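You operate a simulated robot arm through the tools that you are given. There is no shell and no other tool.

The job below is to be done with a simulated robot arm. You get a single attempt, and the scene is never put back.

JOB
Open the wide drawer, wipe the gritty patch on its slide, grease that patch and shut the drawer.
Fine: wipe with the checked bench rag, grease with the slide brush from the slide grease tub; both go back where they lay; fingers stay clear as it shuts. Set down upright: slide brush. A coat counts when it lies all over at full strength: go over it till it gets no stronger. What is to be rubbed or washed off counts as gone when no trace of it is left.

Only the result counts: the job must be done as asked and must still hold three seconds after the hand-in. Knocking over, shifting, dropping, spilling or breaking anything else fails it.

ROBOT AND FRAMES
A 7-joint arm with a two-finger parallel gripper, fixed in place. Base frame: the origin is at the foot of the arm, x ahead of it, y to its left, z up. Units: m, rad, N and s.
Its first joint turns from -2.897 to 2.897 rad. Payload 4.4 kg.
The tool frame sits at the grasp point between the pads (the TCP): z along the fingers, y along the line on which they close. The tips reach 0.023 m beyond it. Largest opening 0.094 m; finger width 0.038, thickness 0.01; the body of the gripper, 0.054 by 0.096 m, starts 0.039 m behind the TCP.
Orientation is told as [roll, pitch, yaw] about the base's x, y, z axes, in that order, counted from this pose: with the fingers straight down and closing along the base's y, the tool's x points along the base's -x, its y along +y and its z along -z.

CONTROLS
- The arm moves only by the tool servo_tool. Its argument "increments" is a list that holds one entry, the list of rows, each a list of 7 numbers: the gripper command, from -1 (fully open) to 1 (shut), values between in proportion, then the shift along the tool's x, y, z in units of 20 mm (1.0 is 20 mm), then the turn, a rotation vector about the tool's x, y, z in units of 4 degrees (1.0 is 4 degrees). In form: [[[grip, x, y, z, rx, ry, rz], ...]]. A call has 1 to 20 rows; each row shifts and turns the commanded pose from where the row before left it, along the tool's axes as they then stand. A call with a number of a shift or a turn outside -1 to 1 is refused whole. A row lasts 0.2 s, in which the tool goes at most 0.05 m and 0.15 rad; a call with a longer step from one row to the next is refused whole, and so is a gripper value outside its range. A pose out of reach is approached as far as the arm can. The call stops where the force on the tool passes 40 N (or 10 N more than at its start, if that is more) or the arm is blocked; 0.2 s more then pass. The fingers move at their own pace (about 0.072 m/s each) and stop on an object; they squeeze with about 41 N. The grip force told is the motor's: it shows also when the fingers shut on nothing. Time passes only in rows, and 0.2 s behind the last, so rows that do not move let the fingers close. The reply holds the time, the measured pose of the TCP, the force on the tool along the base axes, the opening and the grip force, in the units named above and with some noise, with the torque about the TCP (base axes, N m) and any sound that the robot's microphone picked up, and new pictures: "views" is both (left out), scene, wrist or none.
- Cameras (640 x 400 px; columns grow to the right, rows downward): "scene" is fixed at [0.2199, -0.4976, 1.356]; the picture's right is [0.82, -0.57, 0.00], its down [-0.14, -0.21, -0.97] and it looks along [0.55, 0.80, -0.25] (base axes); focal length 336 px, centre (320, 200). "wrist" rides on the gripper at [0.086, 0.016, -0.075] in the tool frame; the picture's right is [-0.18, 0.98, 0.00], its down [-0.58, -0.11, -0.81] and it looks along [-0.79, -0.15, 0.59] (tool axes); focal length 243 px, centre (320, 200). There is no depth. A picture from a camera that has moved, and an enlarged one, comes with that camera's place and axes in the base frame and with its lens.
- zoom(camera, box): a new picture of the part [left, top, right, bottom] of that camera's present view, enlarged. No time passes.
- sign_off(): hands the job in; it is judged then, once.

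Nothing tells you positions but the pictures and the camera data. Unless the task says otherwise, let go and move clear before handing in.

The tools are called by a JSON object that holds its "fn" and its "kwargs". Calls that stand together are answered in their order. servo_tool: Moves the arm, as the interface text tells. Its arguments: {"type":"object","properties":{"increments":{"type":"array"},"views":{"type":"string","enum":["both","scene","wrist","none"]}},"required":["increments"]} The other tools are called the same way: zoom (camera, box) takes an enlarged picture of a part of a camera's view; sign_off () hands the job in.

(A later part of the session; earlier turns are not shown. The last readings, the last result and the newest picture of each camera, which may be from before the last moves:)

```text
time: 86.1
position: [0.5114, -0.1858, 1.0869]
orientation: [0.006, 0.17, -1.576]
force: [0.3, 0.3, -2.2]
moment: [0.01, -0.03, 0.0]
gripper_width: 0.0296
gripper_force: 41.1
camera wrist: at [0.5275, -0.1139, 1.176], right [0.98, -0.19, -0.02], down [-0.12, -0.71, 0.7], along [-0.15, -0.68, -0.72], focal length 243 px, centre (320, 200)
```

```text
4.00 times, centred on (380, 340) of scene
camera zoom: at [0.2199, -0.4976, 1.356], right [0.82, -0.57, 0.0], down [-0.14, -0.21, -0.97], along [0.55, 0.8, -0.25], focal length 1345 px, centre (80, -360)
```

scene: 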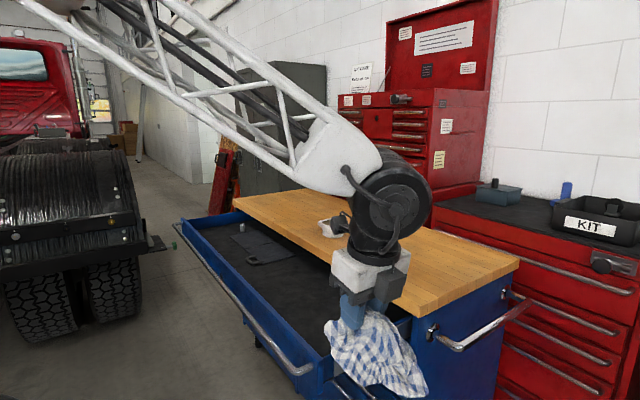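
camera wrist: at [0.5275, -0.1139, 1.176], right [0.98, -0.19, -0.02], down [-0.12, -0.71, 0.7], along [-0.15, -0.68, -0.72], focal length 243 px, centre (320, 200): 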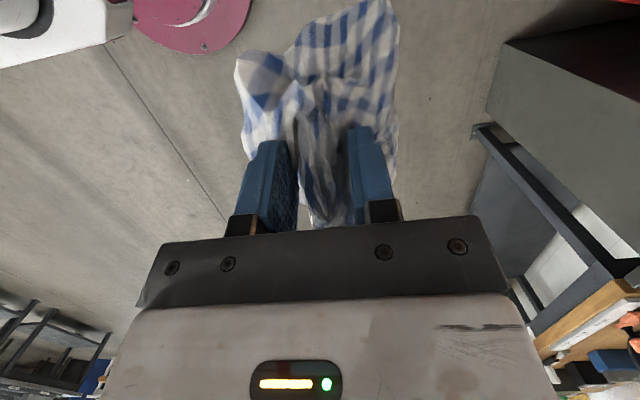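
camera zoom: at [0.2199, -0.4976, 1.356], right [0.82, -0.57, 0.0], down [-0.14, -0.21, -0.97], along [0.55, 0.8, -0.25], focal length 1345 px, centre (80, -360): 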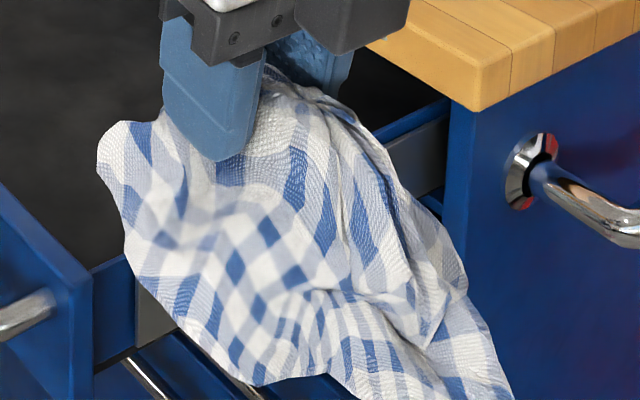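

I'll finish straightening and start the return path over the bench, so the scene camera can see the slide.

{"fn": "servo_tool", "kwargs": {"increments": [[[1, 0, 0, 0, 0, -1, 0], [1, 0, 0, 0, 0, -1, 0], [1, 0, 0, 0, 0, -0.43, 0], [1, 1, 1, -0.2, 0, 0, 0], [1, 1, 1, -0.2, 0, 0, 0], [1, 1, 1, -0.2, 0, 0, 0], [1, 1, 1, 0, 0, 0, 0], [1, 1, 1, 0, 0, 0, 0], [1, 1, 1, 0, 0, 0, 0], [1, 1, 1, 0, 0, 0, 0], [1, 1, 1, 0, 0, 0, 0], [1, 1, 1, 0, 0, 0, 0], [1, 1, 1, 0, 0, 0, 0], [1, 1, 1, 0, 0, 0, 0], [1, 1, 1, 0, 0, 0, 0], [1, 1, 1, 0, 0, 0, 0], [1, 1, 1, 0, 0, 0, 0], [1, 0, 0, 0, 0, 0, 0]]]}}

{"fn": "zoom", "kwargs": {"camera": "scene", "box": [310, 290, 450, 390]}}

{"fn": "zoom", "kwargs": {"camera": "scene", "box": [330, 310, 430, 370]}}

```text
time: 89.9
position: [0.7923, 0.0942, 1.1023]
orientation: [0.006, 0.0, -1.579]
force: [0.0, -0.1, -0.9]
moment: [0.03, -0.03, 0.0]
gripper_width: 0.0295
gripper_force: 41.0
camera wrist: at [0.808, 0.1794, 1.1774], right [0.98, -0.19, 0.01], down [-0.12, -0.58, 0.8], along [-0.15, -0.79, -0.59], focal length 243 px, centre (320, 200)
```

scene: 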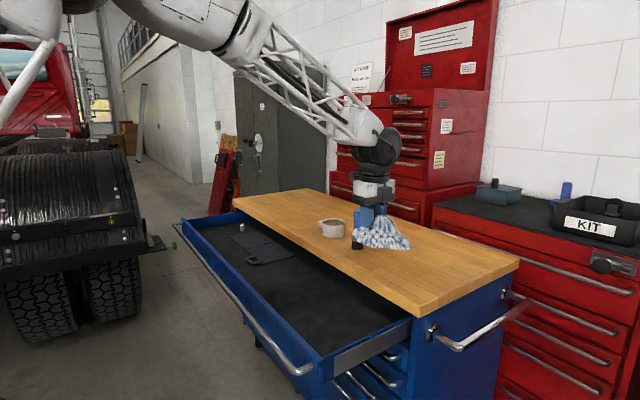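
wrist: 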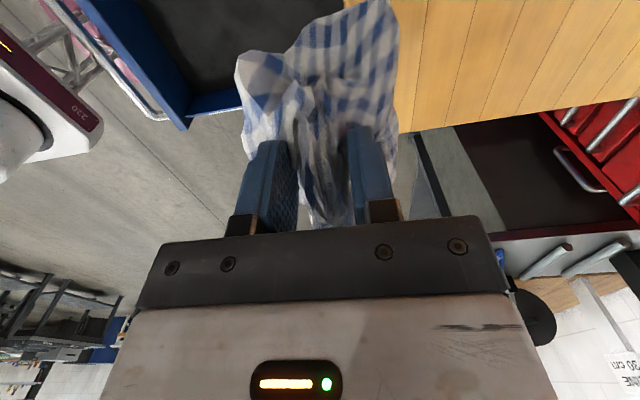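

```text
4.00 times, centred on (380, 340) of scene
camera zoom: at [0.2199, -0.4976, 1.356], right [0.82, -0.57, 0.0], down [-0.14, -0.21, -0.97], along [0.55, 0.8, -0.25], focal length 1345 px, centre (80, -360)
```

zoom: 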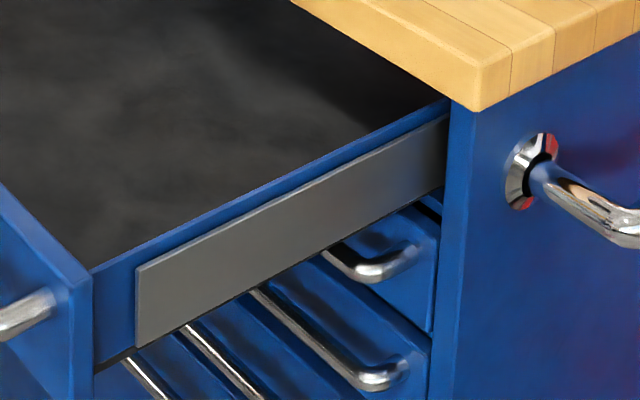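

```text
6.40 times, centred on (380, 340) of scene
camera zoom: at [0.2199, -0.4976, 1.356], right [0.82, -0.57, 0.0], down [-0.14, -0.21, -0.97], along [0.55, 0.8, -0.25], focal length 2152 px, centre (-64, -696)
```

zoom: 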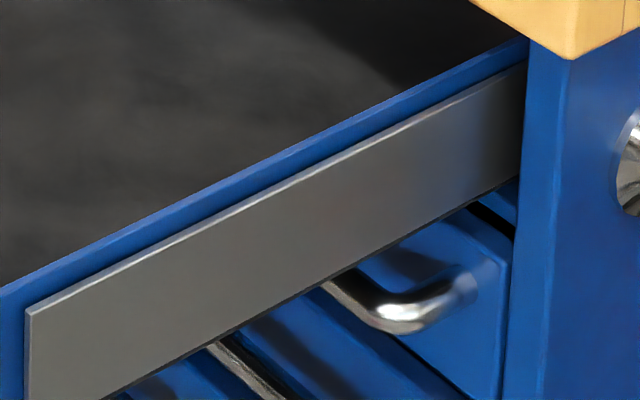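

{"fn": "zoom", "kwargs": {"camera": "scene", "box": [330, 325, 380, 360]}}

{"fn": "zoom", "kwargs": {"camera": "scene", "box": [355, 315, 405, 350]}}

```text
11.43 times, centred on (355, 342) of scene
camera zoom: at [0.2199, -0.4976, 1.356], right [0.82, -0.57, 0.0], down [-0.14, -0.21, -0.97], along [0.55, 0.8, -0.25], focal length 3844 px, centre (-80, -1429)
```

zoom: 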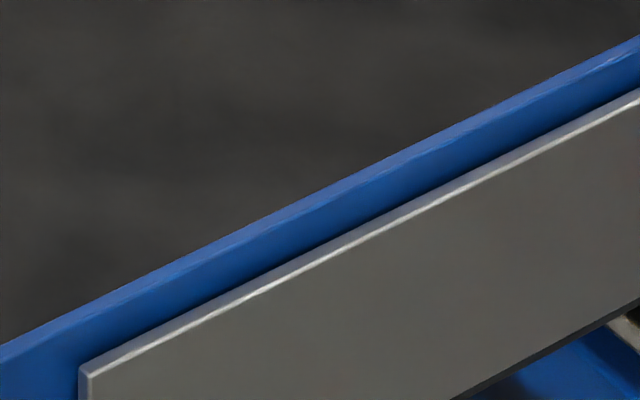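

```text
11.43 times, centred on (380, 332) of scene
camera zoom: at [0.2199, -0.4976, 1.356], right [0.82, -0.57, 0.0], down [-0.14, -0.21, -0.97], along [0.55, 0.8, -0.25], focal length 3844 px, centre (-366, -1314)
```

zoom: 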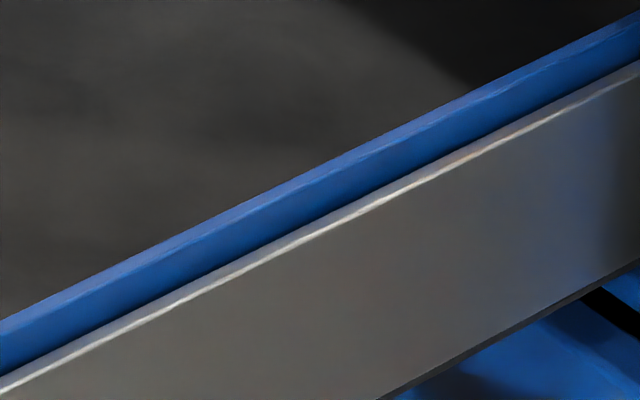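

No trace remains visible. I'll carry the rag back above its original place.

{"fn": "servo_tool", "kwargs": {"increments": [[[1, 0.31, 0.92, 0, 0, 0, -0.14], [1, 0.31, 0.92, 0, 0, 0, 0], [1, 0.31, 0.92, 0, 0, 0, 0], [1, 0.31, 0.92, 0, 0, 0, 0], [1, 0.31, 0.92, 0.5, 0, 0, 0], [1, 0.31, 0.92, 0.5, 0, 0, 0], [1, 0.31, 0.92, 0.5, 0, 0, 0], [1, 0.31, 0.92, 0.5, 0, 0, 0], [1, 0.31, 0.92, 0.5, 0, 0, 0], [1, 0, 0, 0.8, 0, 0, 0], [1, 0, 0, 0.8, 0, 0, 0], [1, 0, 0, 0, 0, 0, 0]]]}}

{"fn": "zoom", "kwargs": {"camera": "scene", "box": [300, 190, 460, 290]}}

```text
time: 92.5
position: [0.9569, 0.1479, 1.0219]
orientation: [0.009, 0.003, -1.567]
force: [-0.6, 0.6, -0.8]
moment: [0.07, -0.02, -0.04]
gripper_width: 0.0292
gripper_force: 41.4
camera wrist: at [0.9724, 0.2333, 1.0972], right [0.98, -0.18, 0.01], down [-0.11, -0.58, 0.8], along [-0.14, -0.79, -0.59], focal length 243 px, centre (320, 200)
```

scene: 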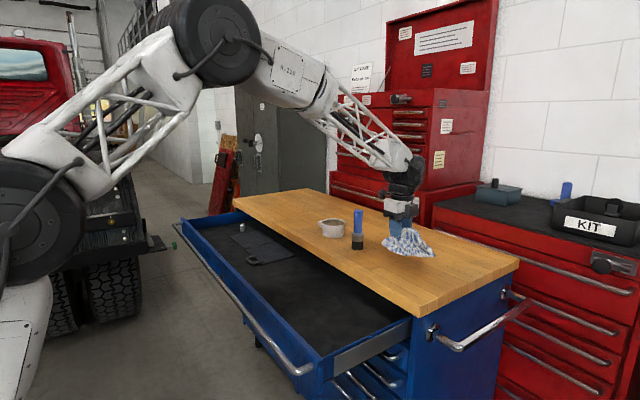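
wrist: 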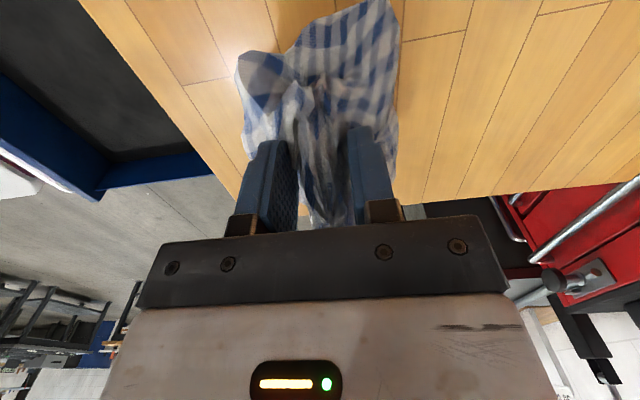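

```text
4.00 times, centred on (380, 240) of scene
camera zoom: at [0.2199, -0.4976, 1.356], right [0.82, -0.57, 0.0], down [-0.14, -0.21, -0.97], along [0.55, 0.8, -0.25], focal length 1345 px, centre (80, 40)
```

zoom: 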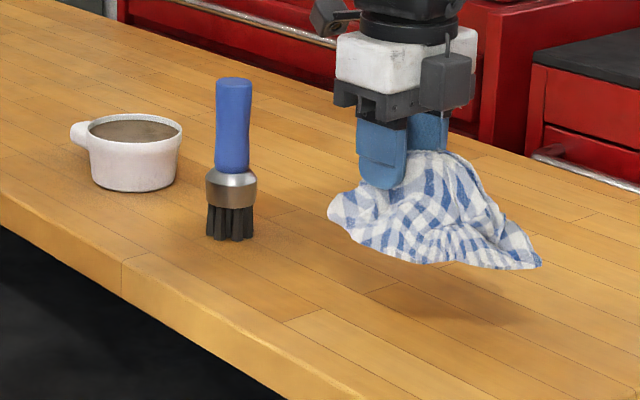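

{"fn": "servo_tool", "kwargs": {"increments": [[[1, 0.08, 0.05, 0.7, 0, 0, 0], [1, 0, 0, 0.7, 0, 0, 0], [1, 0, 0, 0.7, 0, 0, 0], [1, 0, 0, 0.4, 0, 0, 0], [1, 0, 0, 0.2, 0, 0, 0], [1, 0, 0, 0, 0, 0, 0]]], "views": "scene"}}

{"fn": "zoom", "kwargs": {"camera": "scene", "box": [300, 190, 460, 290]}}

```text
time: 93.9
position: [0.9598, 0.15, 0.967]
orientation: [0.008, 0.003, -1.567]
force: [0.2, 0.2, -0.9]
moment: [0.03, -0.01, 0.02]
gripper_width: 0.0295
gripper_force: 40.9
```

scene: 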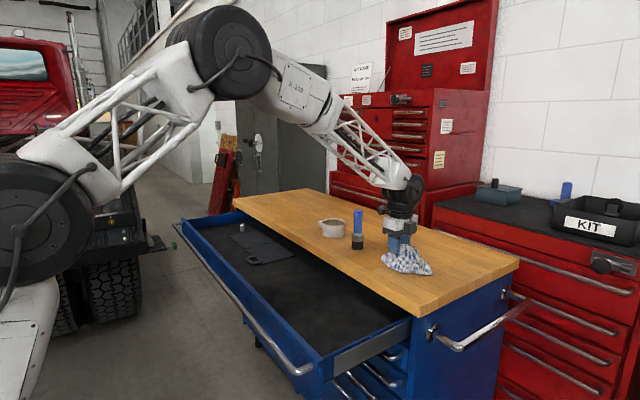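

```text
4.00 times, centred on (380, 240) of scene
camera zoom: at [0.2199, -0.4976, 1.356], right [0.82, -0.57, 0.0], down [-0.14, -0.21, -0.97], along [0.55, 0.8, -0.25], focal length 1345 px, centre (80, 40)
```

zoom: 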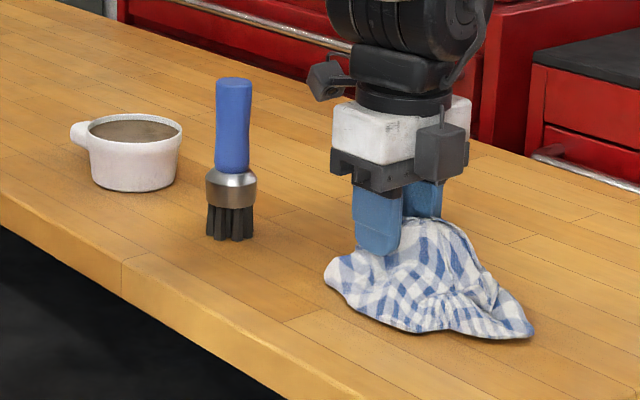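

Very close: it sits about 3 mm right of the original and just above the bench. I'll correct, touch down and release.

{"fn": "servo_tool", "kwargs": {"increments": [[[1, 0.06, -0.12, 0, 0, 0, 0], [1, 0, 0, 0.08, 0, 0, 0], [1, 0, 0, 0.05, 0, 0, 0], [1, 0, 0, 0, 0, 0, 0]]], "views": "none"}}

{"fn": "zoom", "kwargs": {"camera": "scene", "box": [300, 190, 460, 290]}}

```text
time: 94.9
position: [0.9575, 0.1508, 0.9655]
orientation: [0.01, 0.002, -1.567]
force: [-2.6, -0.3, 7.8]
moment: [0.54, 0.19, 0.14]
gripper_width: 0.0295
gripper_force: 41.4
```

```text
4.00 times, centred on (380, 240) of scene
camera zoom: at [0.2199, -0.4976, 1.356], right [0.82, -0.57, 0.0], down [-0.14, -0.21, -0.97], along [0.55, 0.8, -0.25], focal length 1345 px, centre (80, 40)
```

zoom: 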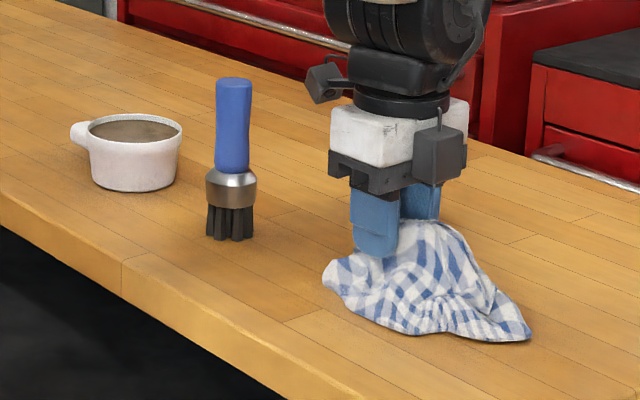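

It's touching down at the original spot. I'll release and lift straight up.

{"fn": "servo_tool", "kwargs": {"increments": [[[0.2, 0, 0, 0, 0, 0, 0], [-0.2, 0, 0, 0, 0, 0, 0], [-0.2, 0, 0, 0, 0, 0, 0], [-0.2, 0, 0, -0.5, 0, 0, 0], [-0.2, 0, 0, -1, 0, 0, 0], [-0.2, 0, 0, -1, 0, 0, 0], [-0.2, 0, 0, -1, 0, 0, 0], [-0.2, 0, 0, -1, 0, 0, 0], [-0.2, 0, 0, -1, 0, 0, 0], [-0.2, 0, 0, -1, 0, 0, 0], [-0.2, 0, 0, -1, 0, 0, 0], [-0.2, 0, 0, -1, 0, 0, 0]]]}}

{"fn": "zoom", "kwargs": {"camera": "scene", "box": [300, 190, 460, 290]}}

```text
time: 97.5
position: [0.9554, 0.1534, 1.1357]
orientation: [0.007, 0.002, -1.568]
force: [-0.2, 0.6, -0.5]
moment: [-0.01, -0.02, -0.02]
gripper_width: 0.0565
gripper_force: 0.0
camera wrist: at [0.9708, 0.2386, 1.2116], right [0.98, -0.18, 0.01], down [-0.11, -0.58, 0.81], along [-0.14, -0.79, -0.59], focal length 243 px, centre (320, 200)
```

scene: 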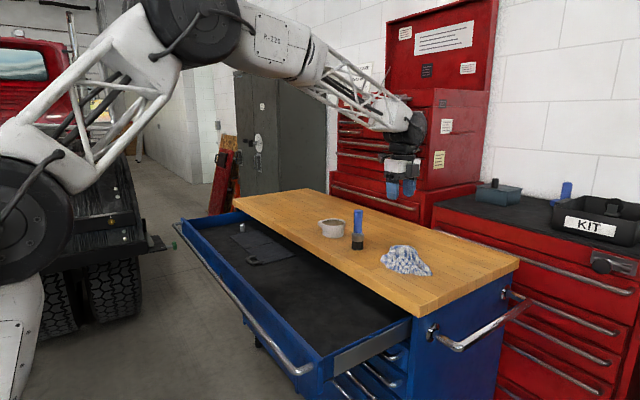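
wrist: 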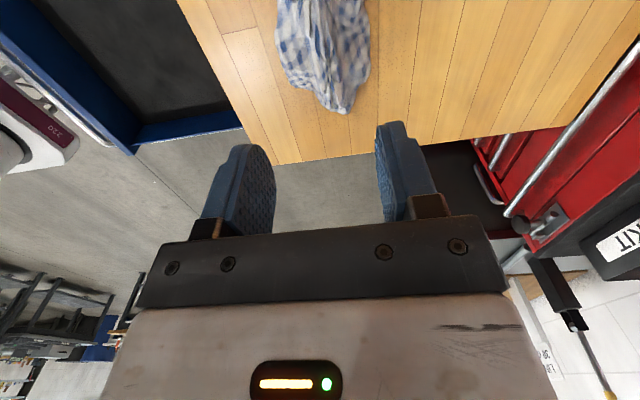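

```text
4.00 times, centred on (380, 240) of scene
camera zoom: at [0.2199, -0.4976, 1.356], right [0.82, -0.57, 0.0], down [-0.14, -0.21, -0.97], along [0.55, 0.8, -0.25], focal length 1345 px, centre (80, 40)
```

zoom: 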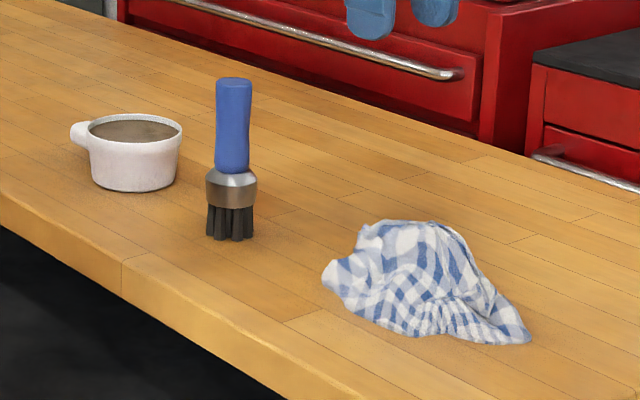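

The rag is back within about 1 mm of its first place. Next is the brush near (0.925, 0.297), handle about 0.975–1.05 high; I'll hover over it with the fingers open.

{"fn": "servo_tool", "kwargs": {"increments": [[[-0.6, 0.9, -0.19, 0, 0, 0, 0], [-0.6, 0.9, -0.19, 0, 0, 0, 0], [-0.6, 0.9, -0.19, 0, 0, 0, 0], [-0.6, 0.9, -0.19, 0, 0, 0, 0], [-0.6, 0.9, -0.19, 0, 0, 0, 0], [-0.6, 0.9, -0.19, 0, 0, 0, 0], [-0.6, 0.9, -0.19, 0, 0, 0, 0], [-0.6, 0.9, -0.19, 0, 0, 0, 0], [-0.6, 0, 0, 0, 0, 0, 0]]]}}

{"fn": "zoom", "kwargs": {"camera": "scene", "box": [300, 160, 440, 260]}}

{"fn": "zoom", "kwargs": {"camera": "wrist", "box": [200, 0, 440, 200]}}

```text
time: 99.5
position: [0.9251, 0.2975, 1.1349]
orientation: [0.005, 0.002, -1.567]
force: [0.2, -1.0, -0.1]
moment: [-0.02, -0.01, 0.0]
gripper_width: 0.0752
gripper_force: 0.0
camera wrist: at [0.9403, 0.3824, 1.2101], right [0.98, -0.18, 0.01], down [-0.11, -0.58, 0.8], along [-0.14, -0.79, -0.59], focal length 243 px, centre (320, 200)
```

scene: 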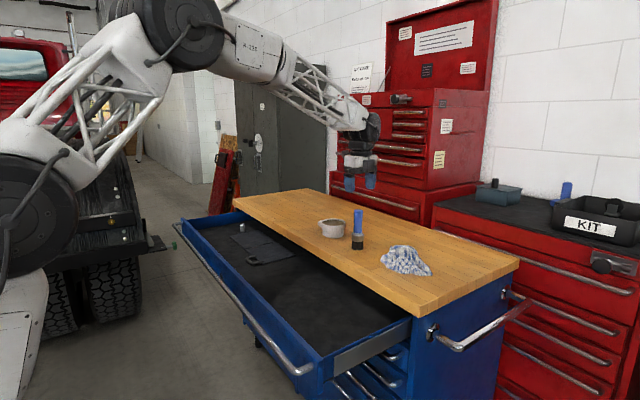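
wrist: 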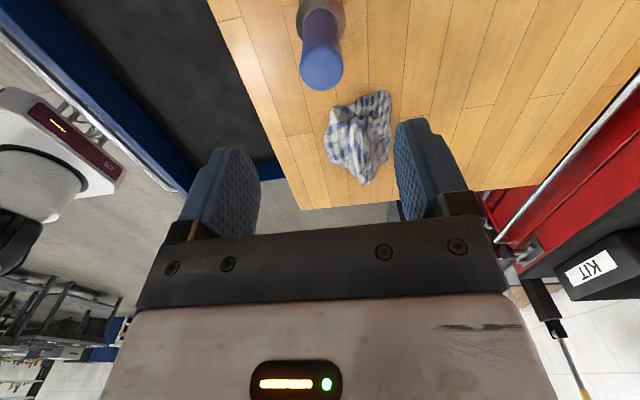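

```text
4.00 times, centred on (370, 210) of scene
camera zoom: at [0.2199, -0.4976, 1.356], right [0.82, -0.57, 0.0], down [-0.14, -0.21, -0.97], along [0.55, 0.8, -0.25], focal length 1345 px, centre (120, 160)
```

zoom: 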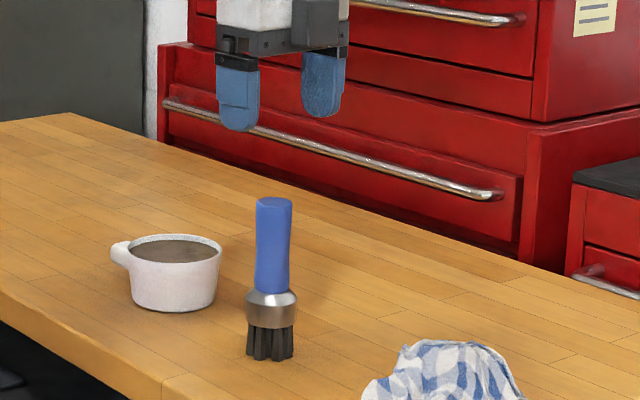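

```text
2.00 times, centred on (320, 100) of wrist
camera zoom: at [0.9403, 0.3824, 1.2101], right [0.98, -0.18, 0.01], down [-0.11, -0.58, 0.8], along [-0.14, -0.79, -0.59], focal length 485 px, centre (320, 400)
```

zoom: 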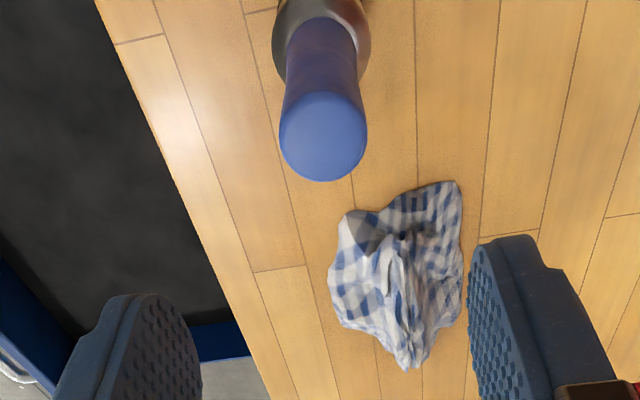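

The brush axis measures at about (0.9275, 0.3075), top near z=1.048. I'll shift over it, descend so the tips reach z≈0.995, and close.

{"fn": "servo_tool", "kwargs": {"increments": [[[-0.6, 0.51, 0.12, 0, 0, 0, 0], [-0.6, 0, 0, 0.9, 0, 0, 0], [-0.6, 0, 0, 0.9, 0, 0, 0], [-0.6, 0, 0, 0.9, 0, 0, 0], [-0.6, 0, 0, 0.9, 0, 0, 0], [-0.6, 0, 0, 0.9, 0, 0, 0], [-0.6, 0, 0, 0.9, 0, 0, 0], [-0.6, 0, 0, 0.45, 0, 0, 0], [-0.6, 0, 0, 0, 0, 0, 0]]]}}

{"fn": "zoom", "kwargs": {"camera": "scene", "box": [300, 160, 440, 260]}}

```text
time: 101.5
position: [0.9285, 0.3071, 1.0146]
orientation: [0.008, 0.003, -1.567]
force: [-0.4, 0.1, 0.2]
moment: [-0.01, -0.03, 0.02]
gripper_width: 0.0751
gripper_force: 0.1
camera wrist: at [0.9436, 0.3926, 1.0914], right [0.98, -0.18, 0.01], down [-0.11, -0.58, 0.8], along [-0.14, -0.79, -0.59], focal length 243 px, centre (320, 200)
```

scene: 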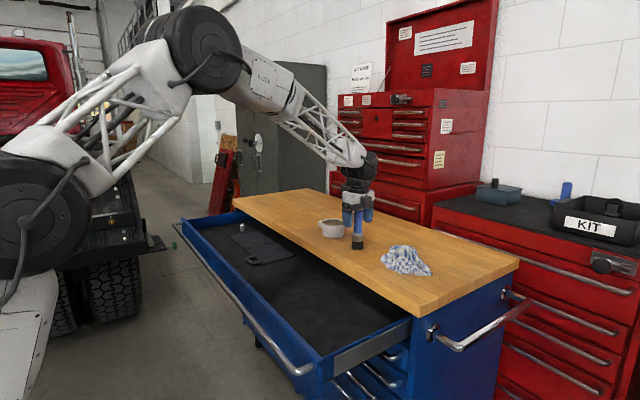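
wrist: 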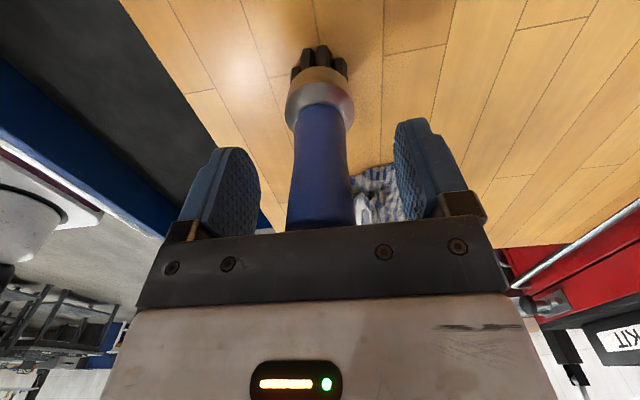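

```text
4.00 times, centred on (370, 210) of scene
camera zoom: at [0.2199, -0.4976, 1.356], right [0.82, -0.57, 0.0], down [-0.14, -0.21, -0.97], along [0.55, 0.8, -0.25], focal length 1345 px, centre (120, 160)
```

zoom: 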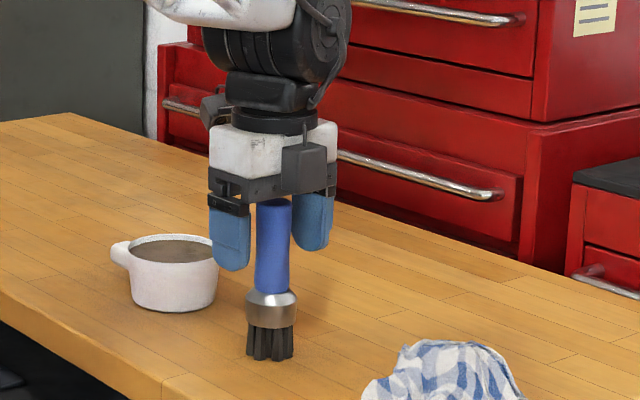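

The handle is centred between the fingers. Closing now.

{"fn": "servo_tool", "kwargs": {"increments": [[[0, 0, 0, 0, 0, 0, 0], [1, 0, 0, 0, 0, 0, 0], [1, 0, 0, 0, 0, 0, 0], [1, 0, 0, 0, 0, 0, 0]]], "views": "none"}}

{"fn": "zoom", "kwargs": {"camera": "scene", "box": [300, 160, 440, 260]}}

```text
time: 102.5
position: [0.9286, 0.3076, 1.0162]
orientation: [0.007, 0.001, -1.569]
force: [-2.8, 0.2, 2.2]
moment: [0.0, 0.28, 0.02]
gripper_width: 0.0293
gripper_force: 41.2
```

```text
4.00 times, centred on (370, 210) of scene
camera zoom: at [0.2199, -0.4976, 1.356], right [0.82, -0.57, 0.0], down [-0.14, -0.21, -0.97], along [0.55, 0.8, -0.25], focal length 1345 px, centre (120, 160)
```

zoom: 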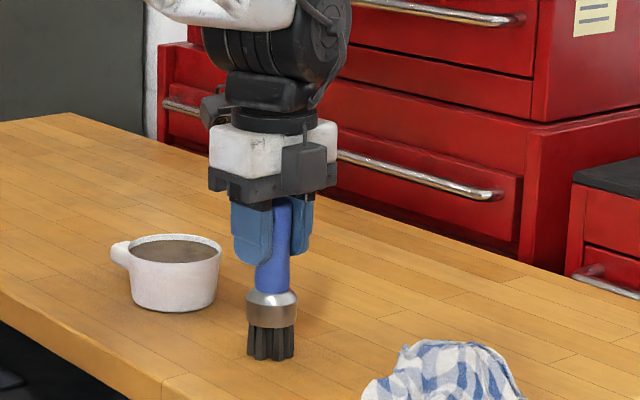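

The brush is held; its place-back pose is (0.9286, 0.3075, 1.0158). I'll lift it, back off toward the robot and turn the wrist so its camera can measure the tub.

{"fn": "servo_tool", "kwargs": {"increments": [[[1, 0, 0, -0.5, 0, 0, 0], [1, 0, 0, -1, 0, 0, 0], [1, 0, 0, -1, 0, 0, 0], [1, 0, 0, -1, 0, 0, 0], [1, 0, 0, -1, 0, 0, 0], [1, 0, 0, -1, 0, 0, 0], [1, 0, 0, -1, 0, 0, 0], [1, 0, 0, -1, 0, 0, 0], [1, 0.8, -1, -0.5, 0, 0, 0], [1, 0.8, -1, 0, 0, 0, 0], [1, 0.8, -1, 0, 0, 0, 0], [1, 0.8, -1, 0, 0, 0, 0], [1, 0.8, -1, 0, 0, 0, 0], [1, 0.8, -1, 0, 0, 0, 0], [1, 0.8, -1, 0, 0, 0, 0], [1, 0, -1, 0, 0, 0, 0], [1, 0, 0, 0, 0, 0, 0]]]}}

{"fn": "servo_tool", "kwargs": {"increments": [[[1, 0, 0, 0, 0, 0, -1], [1, 0, 0, 0, 0, 0, -1], [1, 0, 0, 0, 0, 0, -1], [1, 0, 0, 0, 0, 0, -1], [1, 0, 0, 0, 0, 0, -1], [1, 0, 0, 0, 0, 0, -1], [1, 0, 0, 0, 0, 0, -1], [1, 0, 0, 0, 0, 0, -1], [1, 0, 0, 0, 0, 0, -1], [1, 0, 0, 0, 0, 0, -1], [1, 0, 0, 0, 0, 0, -1], [1, 0, 0, 0, 0, 0, -1], [1, 0, 0, 0, 0, 0, -1], [1, 0, 0, 0, 0, 0, -1], [1, 0, 0, 0, 0, 0, -1], [1, 0, 0, 0, 0, 0, -1], [1, 0, 0, 0, 0, 0, -1], [1, 0, 0, 0, 0, 0, -1], [1, 0, 0, 0, 0, 0, -1], [1, 0, 0, 0, 0, 0, -1]]]}}

```text
time: 106.1
position: [0.7664, 0.416, 1.1763]
orientation: [0.006, 0.001, -1.566]
force: [0.5, 0.5, -2.1]
moment: [-0.01, 0.01, -0.01]
gripper_width: 0.0296
gripper_force: 41.0
camera wrist: at [0.7832, 0.5021, 1.2513], right [0.98, -0.18, 0.01], down [-0.11, -0.58, 0.8], along [-0.14, -0.79, -0.59], focal length 243 px, centre (320, 200)
```

scene: 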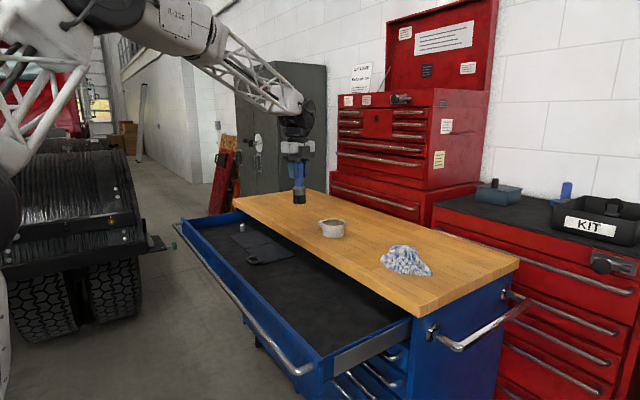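
wrist: 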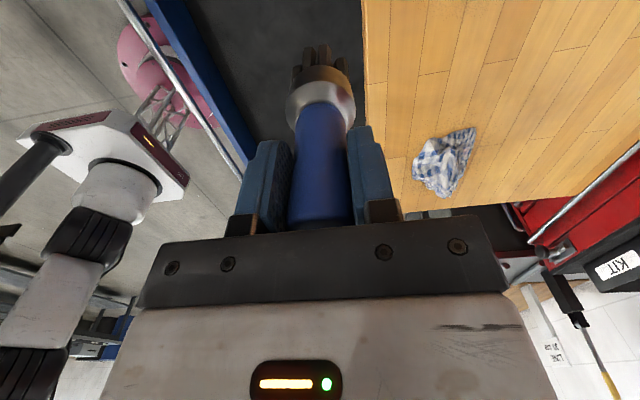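

```text
time: 110.3
position: [0.766, 0.4186, 1.1766]
orientation: [0.002, -0.007, -0.17]
force: [-0.1, -0.2, -2.8]
moment: [-0.02, 0.03, -0.02]
gripper_width: 0.0293
gripper_force: 40.6
camera wrist: at [0.6843, 0.4466, 1.2514], right [0.35, 0.94, 0.0], down [0.55, -0.21, 0.81], along [0.76, -0.28, -0.59], focal length 243 px, centre (320, 200)
```

scene: 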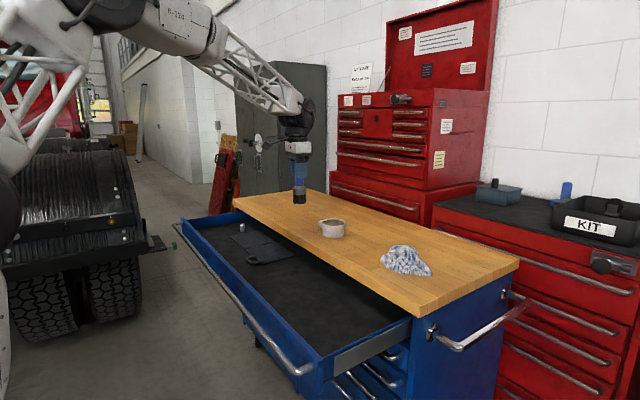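
wrist: 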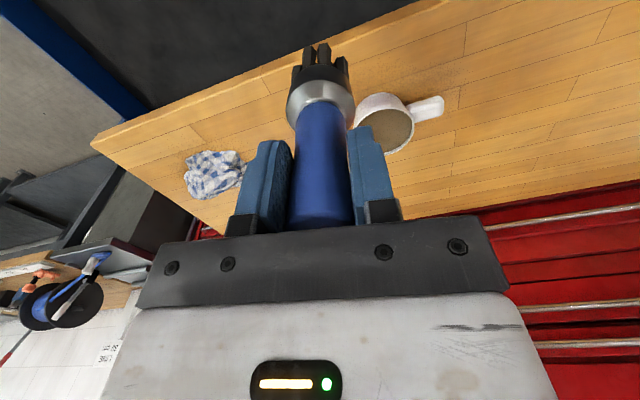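

{"fn": "zoom", "kwargs": {"camera": "wrist", "box": [280, 40, 460, 180]}}

{"fn": "zoom", "kwargs": {"camera": "scene", "box": [270, 170, 370, 250]}}

```text
2.86 times, centred on (370, 110) of wrist
camera zoom: at [0.6843, 0.4466, 1.2514], right [0.35, 0.94, 0.0], down [0.55, -0.21, 0.81], along [0.76, -0.28, -0.59], focal length 693 px, centre (177, 457)
```

zoom: 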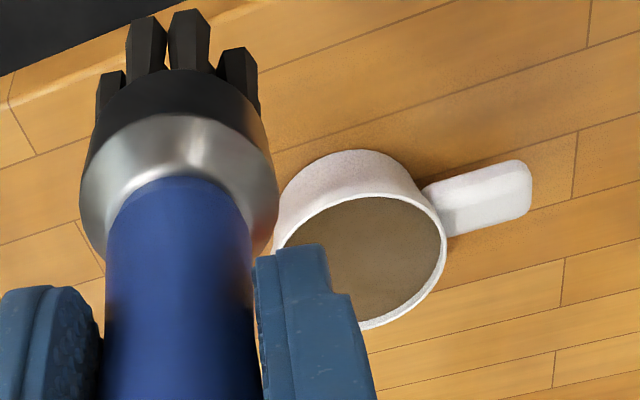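

```text
5.00 times, centred on (320, 210) of scene
camera zoom: at [0.2199, -0.4976, 1.356], right [0.82, -0.57, 0.0], down [-0.14, -0.21, -0.97], along [0.55, 0.8, -0.25], focal length 1682 px, centre (320, 150)
```

zoom: 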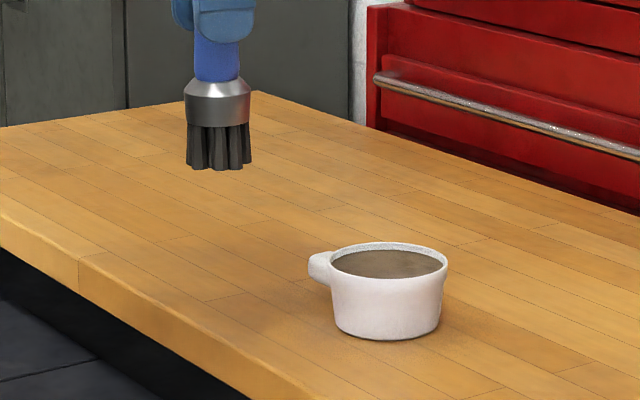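

The tub's rim centre triangulates to about (0.934, 0.457, 0.963), roughly 1.04 m out, so I'll tilt the brush outward by 20° to reach it. I'll go to a point about 4 cm above the rim.

{"fn": "servo_tool", "kwargs": {"increments": [[[1, 0, 0, 0, -0.585, -0.811, 0], [1, 0, 0, 0, -0.585, -0.811, 0], [1, 0, 0, 0, -0.585, -0.811, 0], [1, 0, 0, 0, -0.585, -0.811, 0], [1, 0, 0, 0, -0.585, -0.811, 0], [1, -0.646, 0.1625, 0.77, 0, 0, 0], [1, -0.646, 0.1625, 0.77, 0, 0, 0], [1, -0.646, 0.1625, 0.77, 0, 0, 0], [1, -0.646, 0.1625, 0.77, 0, 0, 0], [1, -0.646, 0.1625, 0.77, 0, 0, 0], [1, -0.646, 0.1625, 0.77, 0, 0, 0], [1, -0.646, 0.1625, 0.77, 0, 0, 0], [1, -0.646, 0.1625, 0.77, 0, 0, 0], [1, 0, 0, 0, 0, 0, 0]]]}}

{"fn": "zoom", "kwargs": {"camera": "scene", "box": [280, 160, 400, 250]}}

{"fn": "zoom", "kwargs": {"camera": "wrist", "box": [220, 0, 440, 180]}}

```text
time: 113.3
position: [0.9035, 0.4429, 1.0968]
orientation: [0.213, -0.288, -0.2]
force: [-0.2, -0.9, -3.0]
moment: [-0.06, 0.04, 0.0]
gripper_width: 0.0293
gripper_force: 40.6
camera wrist: at [0.8026, 0.4623, 1.1457], right [0.31, 0.92, 0.25], down [0.28, -0.34, 0.9], along [0.91, -0.21, -0.36], focal length 243 px, centre (320, 200)
```

scene: 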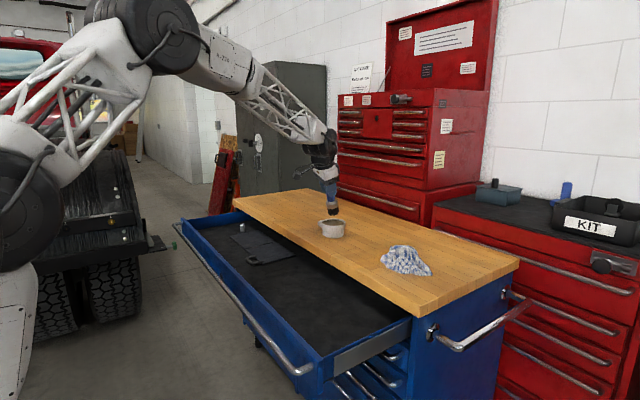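
wrist: 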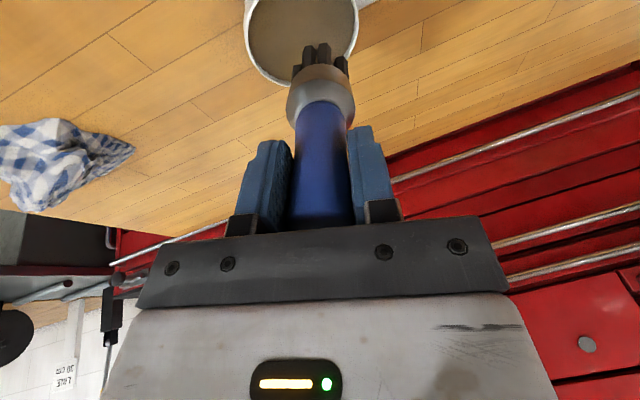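

```text
4.44 times, centred on (340, 205) of scene
camera zoom: at [0.2199, -0.4976, 1.356], right [0.82, -0.57, 0.0], down [-0.14, -0.21, -0.97], along [0.55, 0.8, -0.25], focal length 1495 px, centre (231, 178)
```

zoom: 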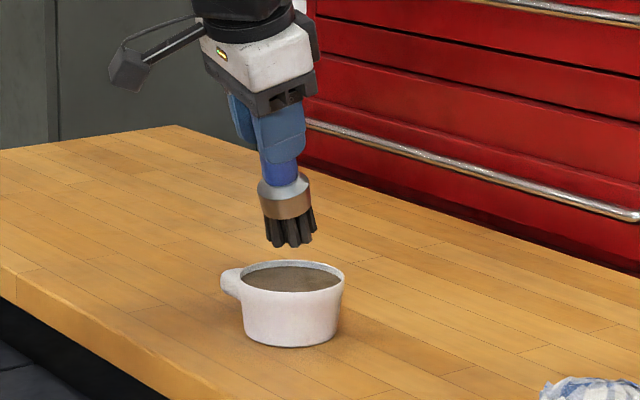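

```text
2.22 times, centred on (330, 90) of wrist
camera zoom: at [0.8026, 0.4623, 1.1457], right [0.31, 0.92, 0.25], down [0.28, -0.34, 0.9], along [0.91, -0.21, -0.36], focal length 539 px, centre (298, 444)
```

zoom: 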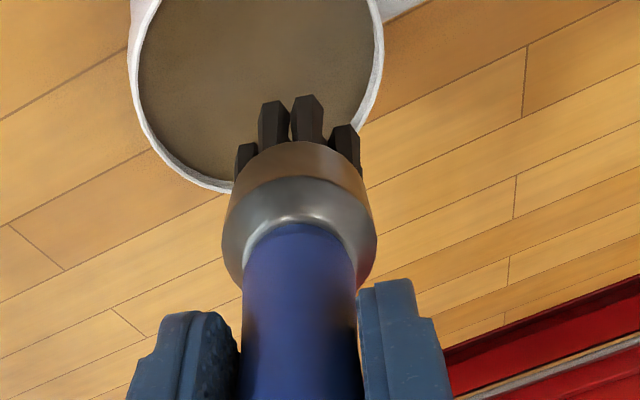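

Alignment over the tub looks right, with its centre about 4 mm nearer the robot's centreline than estimated. I'll dip straight down.

{"fn": "servo_tool", "kwargs": {"increments": [[[1, 0.205, -0.204, 0.72, 0, 0, 0], [1, 0.205, -0.204, 0.72, 0, 0, 0], [1, 0.205, -0.204, 0.72, 0, 0, 0], [1, 0.205, -0.204, 0.72, 0, 0, 0], [1, 0, 0, 0, 0, 0, 0], [1, 0, 0, 0, 0, 0, 0]]]}}

{"fn": "zoom", "kwargs": {"camera": "scene", "box": [280, 160, 400, 250]}}

{"fn": "zoom", "kwargs": {"camera": "wrist", "box": [220, 0, 440, 180]}}

```text
time: 114.2
position: [0.9086, 0.4402, 1.0527]
orientation: [0.22, -0.297, -0.201]
force: [0.3, 1.7, 2.6]
moment: [0.19, -0.13, 0.01]
gripper_width: 0.0293
gripper_force: 41.0
stopped in row 4: the force on the tool passed its limit at 88 N (the readings are from after the stop); the commanded pose is now the measured one
camera wrist: at [0.8057, 0.4592, 1.1016], right [0.3, 0.92, 0.26], down [0.27, -0.34, 0.9], along [0.91, -0.2, -0.35], focal length 243 px, centre (320, 200)
```

scene: 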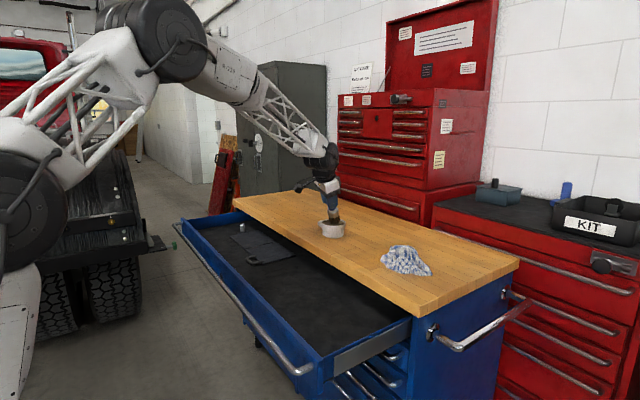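
wrist: 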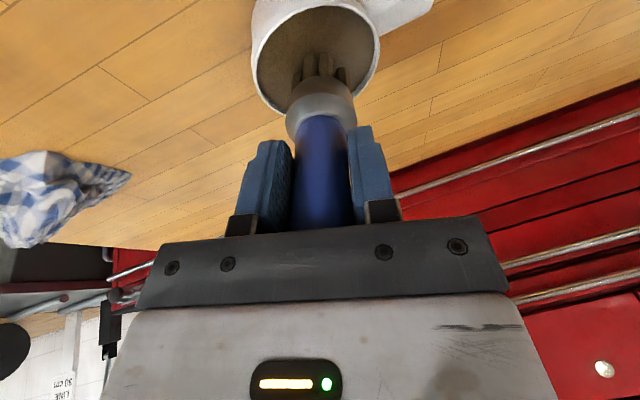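

```text
4.44 times, centred on (340, 205) of scene
camera zoom: at [0.2199, -0.4976, 1.356], right [0.82, -0.57, 0.0], down [-0.14, -0.21, -0.97], along [0.55, 0.8, -0.25], focal length 1495 px, centre (231, 178)
```

zoom: 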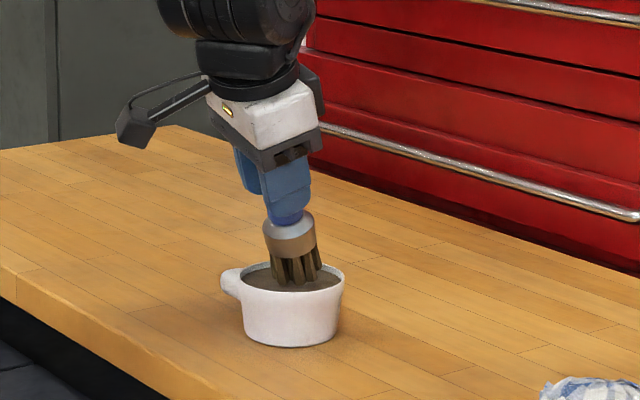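

```text
2.22 times, centred on (330, 90) of wrist
camera zoom: at [0.8057, 0.4592, 1.1016], right [0.3, 0.92, 0.26], down [0.27, -0.34, 0.9], along [0.91, -0.2, -0.35], focal length 539 px, centre (298, 444)
```

zoom: 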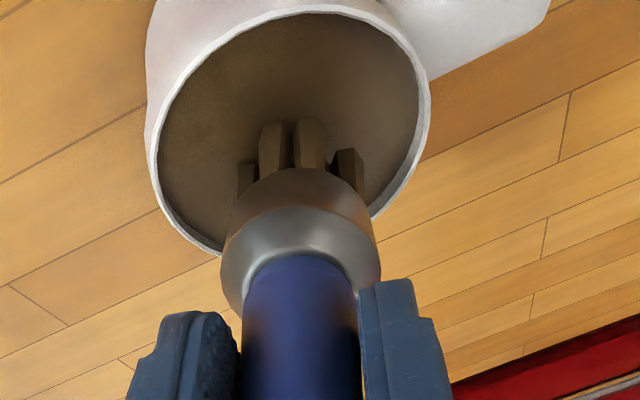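

The bristles reached the grease and turned brown; the tub did not move. I'll lift straight out.

{"fn": "servo_tool", "kwargs": {"increments": [[[1, -0.11, 0.08, -0.376, 0, 0, 0], [1, -0.222, 0.16, -0.752, 0, 0, 0], [1, -0.222, 0.16, -0.752, 0, 0, 0], [1, -0.222, 0.16, -0.752, 0, 0, 0], [1, -0.222, 0.16, -0.752, 0, 0, 0], [1, -0.222, 0.16, -0.752, 0, 0, 0], [1, -0.222, 0.16, -0.752, 0, 0, 0]]]}}

{"fn": "zoom", "kwargs": {"camera": "scene", "box": [280, 160, 400, 250]}}

{"fn": "zoom", "kwargs": {"camera": "wrist", "box": [220, 0, 440, 180]}}

```text
time: 115.8
position: [0.9062, 0.4409, 1.1567]
orientation: [0.22, -0.298, -0.202]
force: [-1.2, 0.1, -3.6]
moment: [-0.03, 0.07, -0.03]
gripper_width: 0.0291
gripper_force: 40.8
camera wrist: at [0.8038, 0.4606, 1.2048], right [0.3, 0.92, 0.26], down [0.27, -0.34, 0.9], along [0.91, -0.2, -0.35], focal length 243 px, centre (320, 200)
```

scene: 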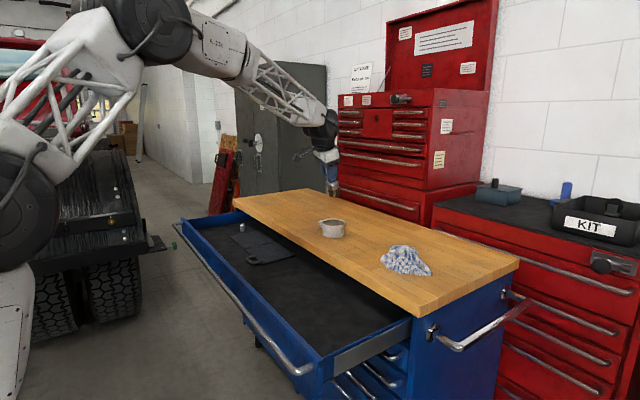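
wrist: 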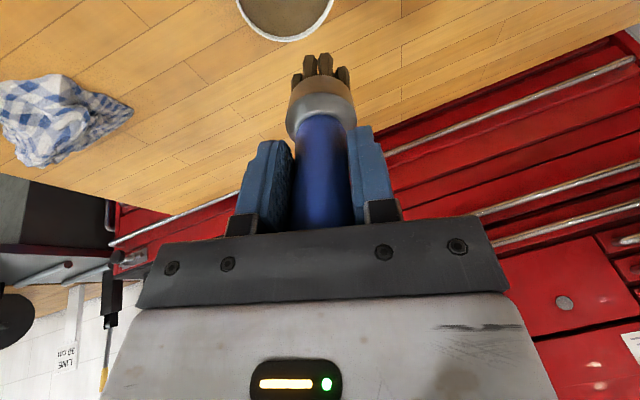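

```text
4.44 times, centred on (340, 205) of scene
camera zoom: at [0.2199, -0.4976, 1.356], right [0.82, -0.57, 0.0], down [-0.14, -0.21, -0.97], along [0.55, 0.8, -0.25], focal length 1495 px, centre (231, 178)
```

zoom: 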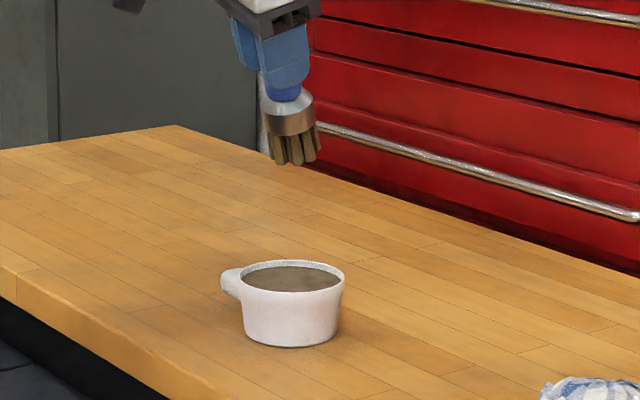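

```text
2.22 times, centred on (330, 90) of wrist
camera zoom: at [0.8038, 0.4606, 1.2048], right [0.3, 0.92, 0.26], down [0.27, -0.34, 0.9], along [0.91, -0.2, -0.35], focal length 539 px, centre (298, 444)
```

zoom: 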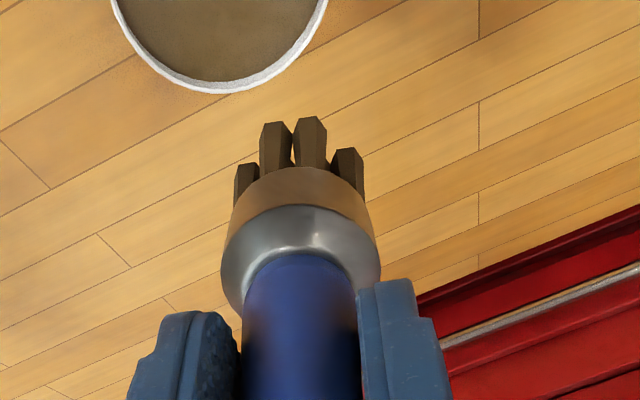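

The brush is loaded and the tub untouched. The brush seems to have slid up a few millimetres in the grip, which I'll account for. Now I'll retract, untilt and turn the wrist back.

{"fn": "servo_tool", "kwargs": {"increments": [[[1, 0.646, -0.1625, -0.5, 0, 0, 0], [1, 0.646, -0.1625, -0.5, 0, 0, 0], [1, 0.646, -0.1625, -0.5, 0, 0, 0], [1, 0.646, -0.1625, -0.4, 0, 0, 0], [1, 0.646, -0.1625, -0.3, 0, 0, 0], [1, 0.646, -0.1625, -0.3, 0, 0, 0], [1, 0.646, -0.1625, -0.3, 0, 0, 0], [1, 0, 0, 0, 0.585, 0.811, 0], [1, 0, 0, 0, 0.585, 0.811, 0], [1, 0, 0, 0, 0.585, 0.811, 0], [1, 0, 0, 0, 0.585, 0.811, 0], [1, 0, 0, 0, 0.585, 0.811, 0], [1, 0, 0, 0, 0, 0, 0]]]}}

{"fn": "zoom", "kwargs": {"camera": "scene", "box": [240, 140, 360, 220]}}

```text
time: 118.6
position: [0.8, 0.426, 1.178]
orientation: [0.009, -0.015, -0.171]
force: [0.6, -0.5, -3.0]
moment: [0.02, 0.03, 0.0]
gripper_width: 0.0291
gripper_force: 40.7
camera wrist: at [0.7167, 0.4545, 1.252], right [0.35, 0.94, 0.01], down [0.54, -0.21, 0.81], along [0.77, -0.28, -0.58], focal length 243 px, centre (320, 200)
```

scene: 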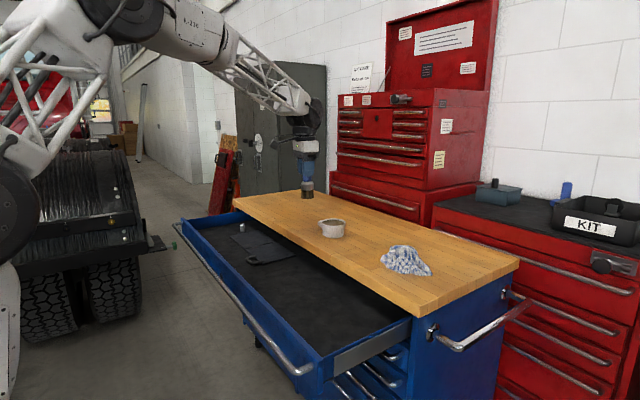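
wrist: 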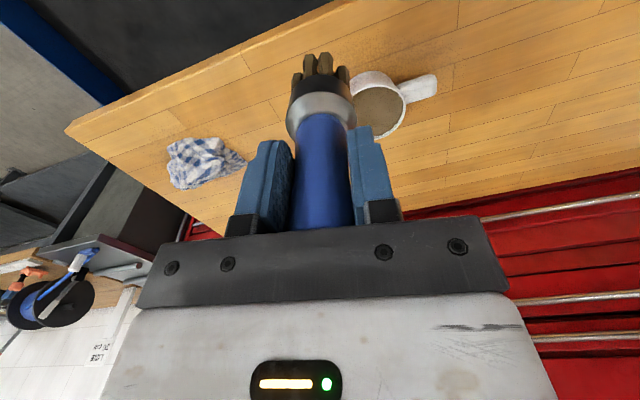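

```text
5.00 times, centred on (300, 180) of scene
camera zoom: at [0.2199, -0.4976, 1.356], right [0.82, -0.57, 0.0], down [-0.14, -0.21, -0.97], along [0.55, 0.8, -0.25], focal length 1682 px, centre (420, 300)
```

zoom: 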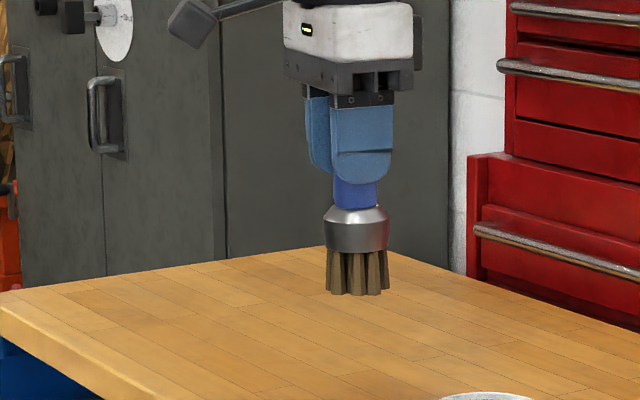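

The brush is still straight in the grip, about 8 mm higher. I'll rotate the wrist back and travel to the right side of the open drawer.

{"fn": "servo_tool", "kwargs": {"increments": [[[1, 0, 0, 0, 0, 0, 1], [1, 0, 0, 0, 0, 0, 1], [1, 0, 0, 0, 0, 0, 1], [1, 0, 0, 0, 0, 0, 1], [1, 0, 0, 0, 0, 0, 1], [1, 0, 0, 0, 0, 0, 1], [1, 0, 0, 0, 0, 0, 1], [1, 0, 0, 0, 0, 0, 1], [1, 0, 0, 0, 0, 0, 1], [1, 0, 0, 0, 0, 0, 1], [1, 0, 0, 0, 0, 0, 1], [1, 0, 0, 0, 0, 0, 1], [1, 0, 0, 0, 0, 0, 1], [1, 0, 0, 0, 0, 0, 1], [1, 0, 0, 0, 0, 0, 1], [1, 0, 0, 0, 0, 0, 1], [1, 0, 0, 0, 0, 0, 1], [1, 0, 0, 0, 0, 0, 1], [1, 0, 0, 0, 0, 0, 1], [1, 0, 0, 0, 0, 0, 1]]], "views": "none"}}

{"fn": "servo_tool", "kwargs": {"increments": [[[1, -1, -0.33, 0.1, 0, 0, 0], [1, -1, -0.33, 0.1, 0, 0, 0], [1, -1, -0.33, 0.1, 0, 0, 0], [1, -1, -0.33, 0.1, 0, 0, 0], [1, -1, -0.33, 0.1, 0, 0, 0], [1, -1, -0.33, 0.1, 0, 0, 0], [1, -1, -0.33, 0.1, 0, 0, 0], [1, -1, -0.33, 0.1, 0, 0, 0], [1, -1, -0.33, 0.1, 0, 0, 0], [1, -1, -0.33, 0.1, 0, 0, 0], [1, -1, -0.33, 0.1, 0, 0, 0], [1, -1, -0.33, 0.1, 0, 0, 0], [1, -1, -0.33, 0.1, 0, 0, 0], [1, -1, -0.33, 0.1, 0, 0, 0], [1, -1, -0.33, 0.1, 0, 0, 0], [1, -1, -0.33, 0.1, 0, 0, 0], [1, -1, -0.33, 0.1, 0, 0, 0], [1, -1, -0.33, 0.1, 0, 0, 0], [1, -1, -0.33, 0.1, 0, 0, 0], [1, -1, -0.33, 0.1, 0, 0, 0]]]}}

```text
time: 122.8
position: [0.8012, 0.4252, 1.1768]
orientation: [0.017, 0.007, -1.567]
force: [0.0, 0.0, -1.9]
moment: [0.04, 0.03, -0.03]
gripper_width: 0.0292
gripper_force: 40.9
```

```text
time: 127.0
position: [0.6686, 0.0257, 1.1324]
orientation: [0.017, 0.007, -1.565]
force: [-0.7, -0.1, -3.1]
moment: [0.07, 0.0, 0.03]
gripper_width: 0.0292
gripper_force: 41.5
camera wrist: at [0.6837, 0.1101, 1.2094], right [0.98, -0.18, 0.02], down [-0.12, -0.59, 0.8], along [-0.13, -0.79, -0.6], focal length 243 px, centre (320, 200)
```

scene: 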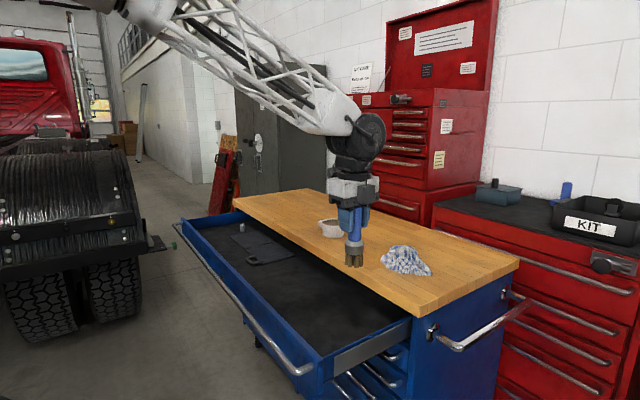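
wrist: 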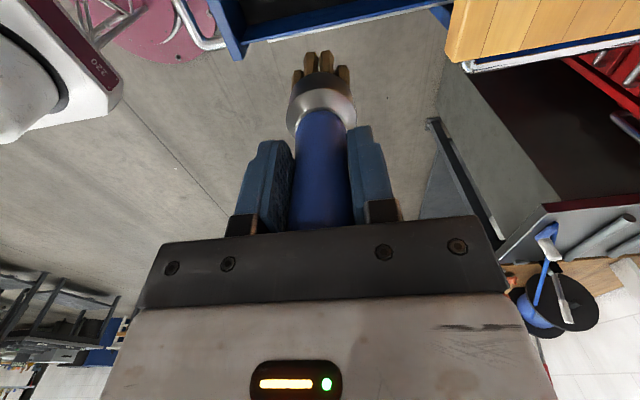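

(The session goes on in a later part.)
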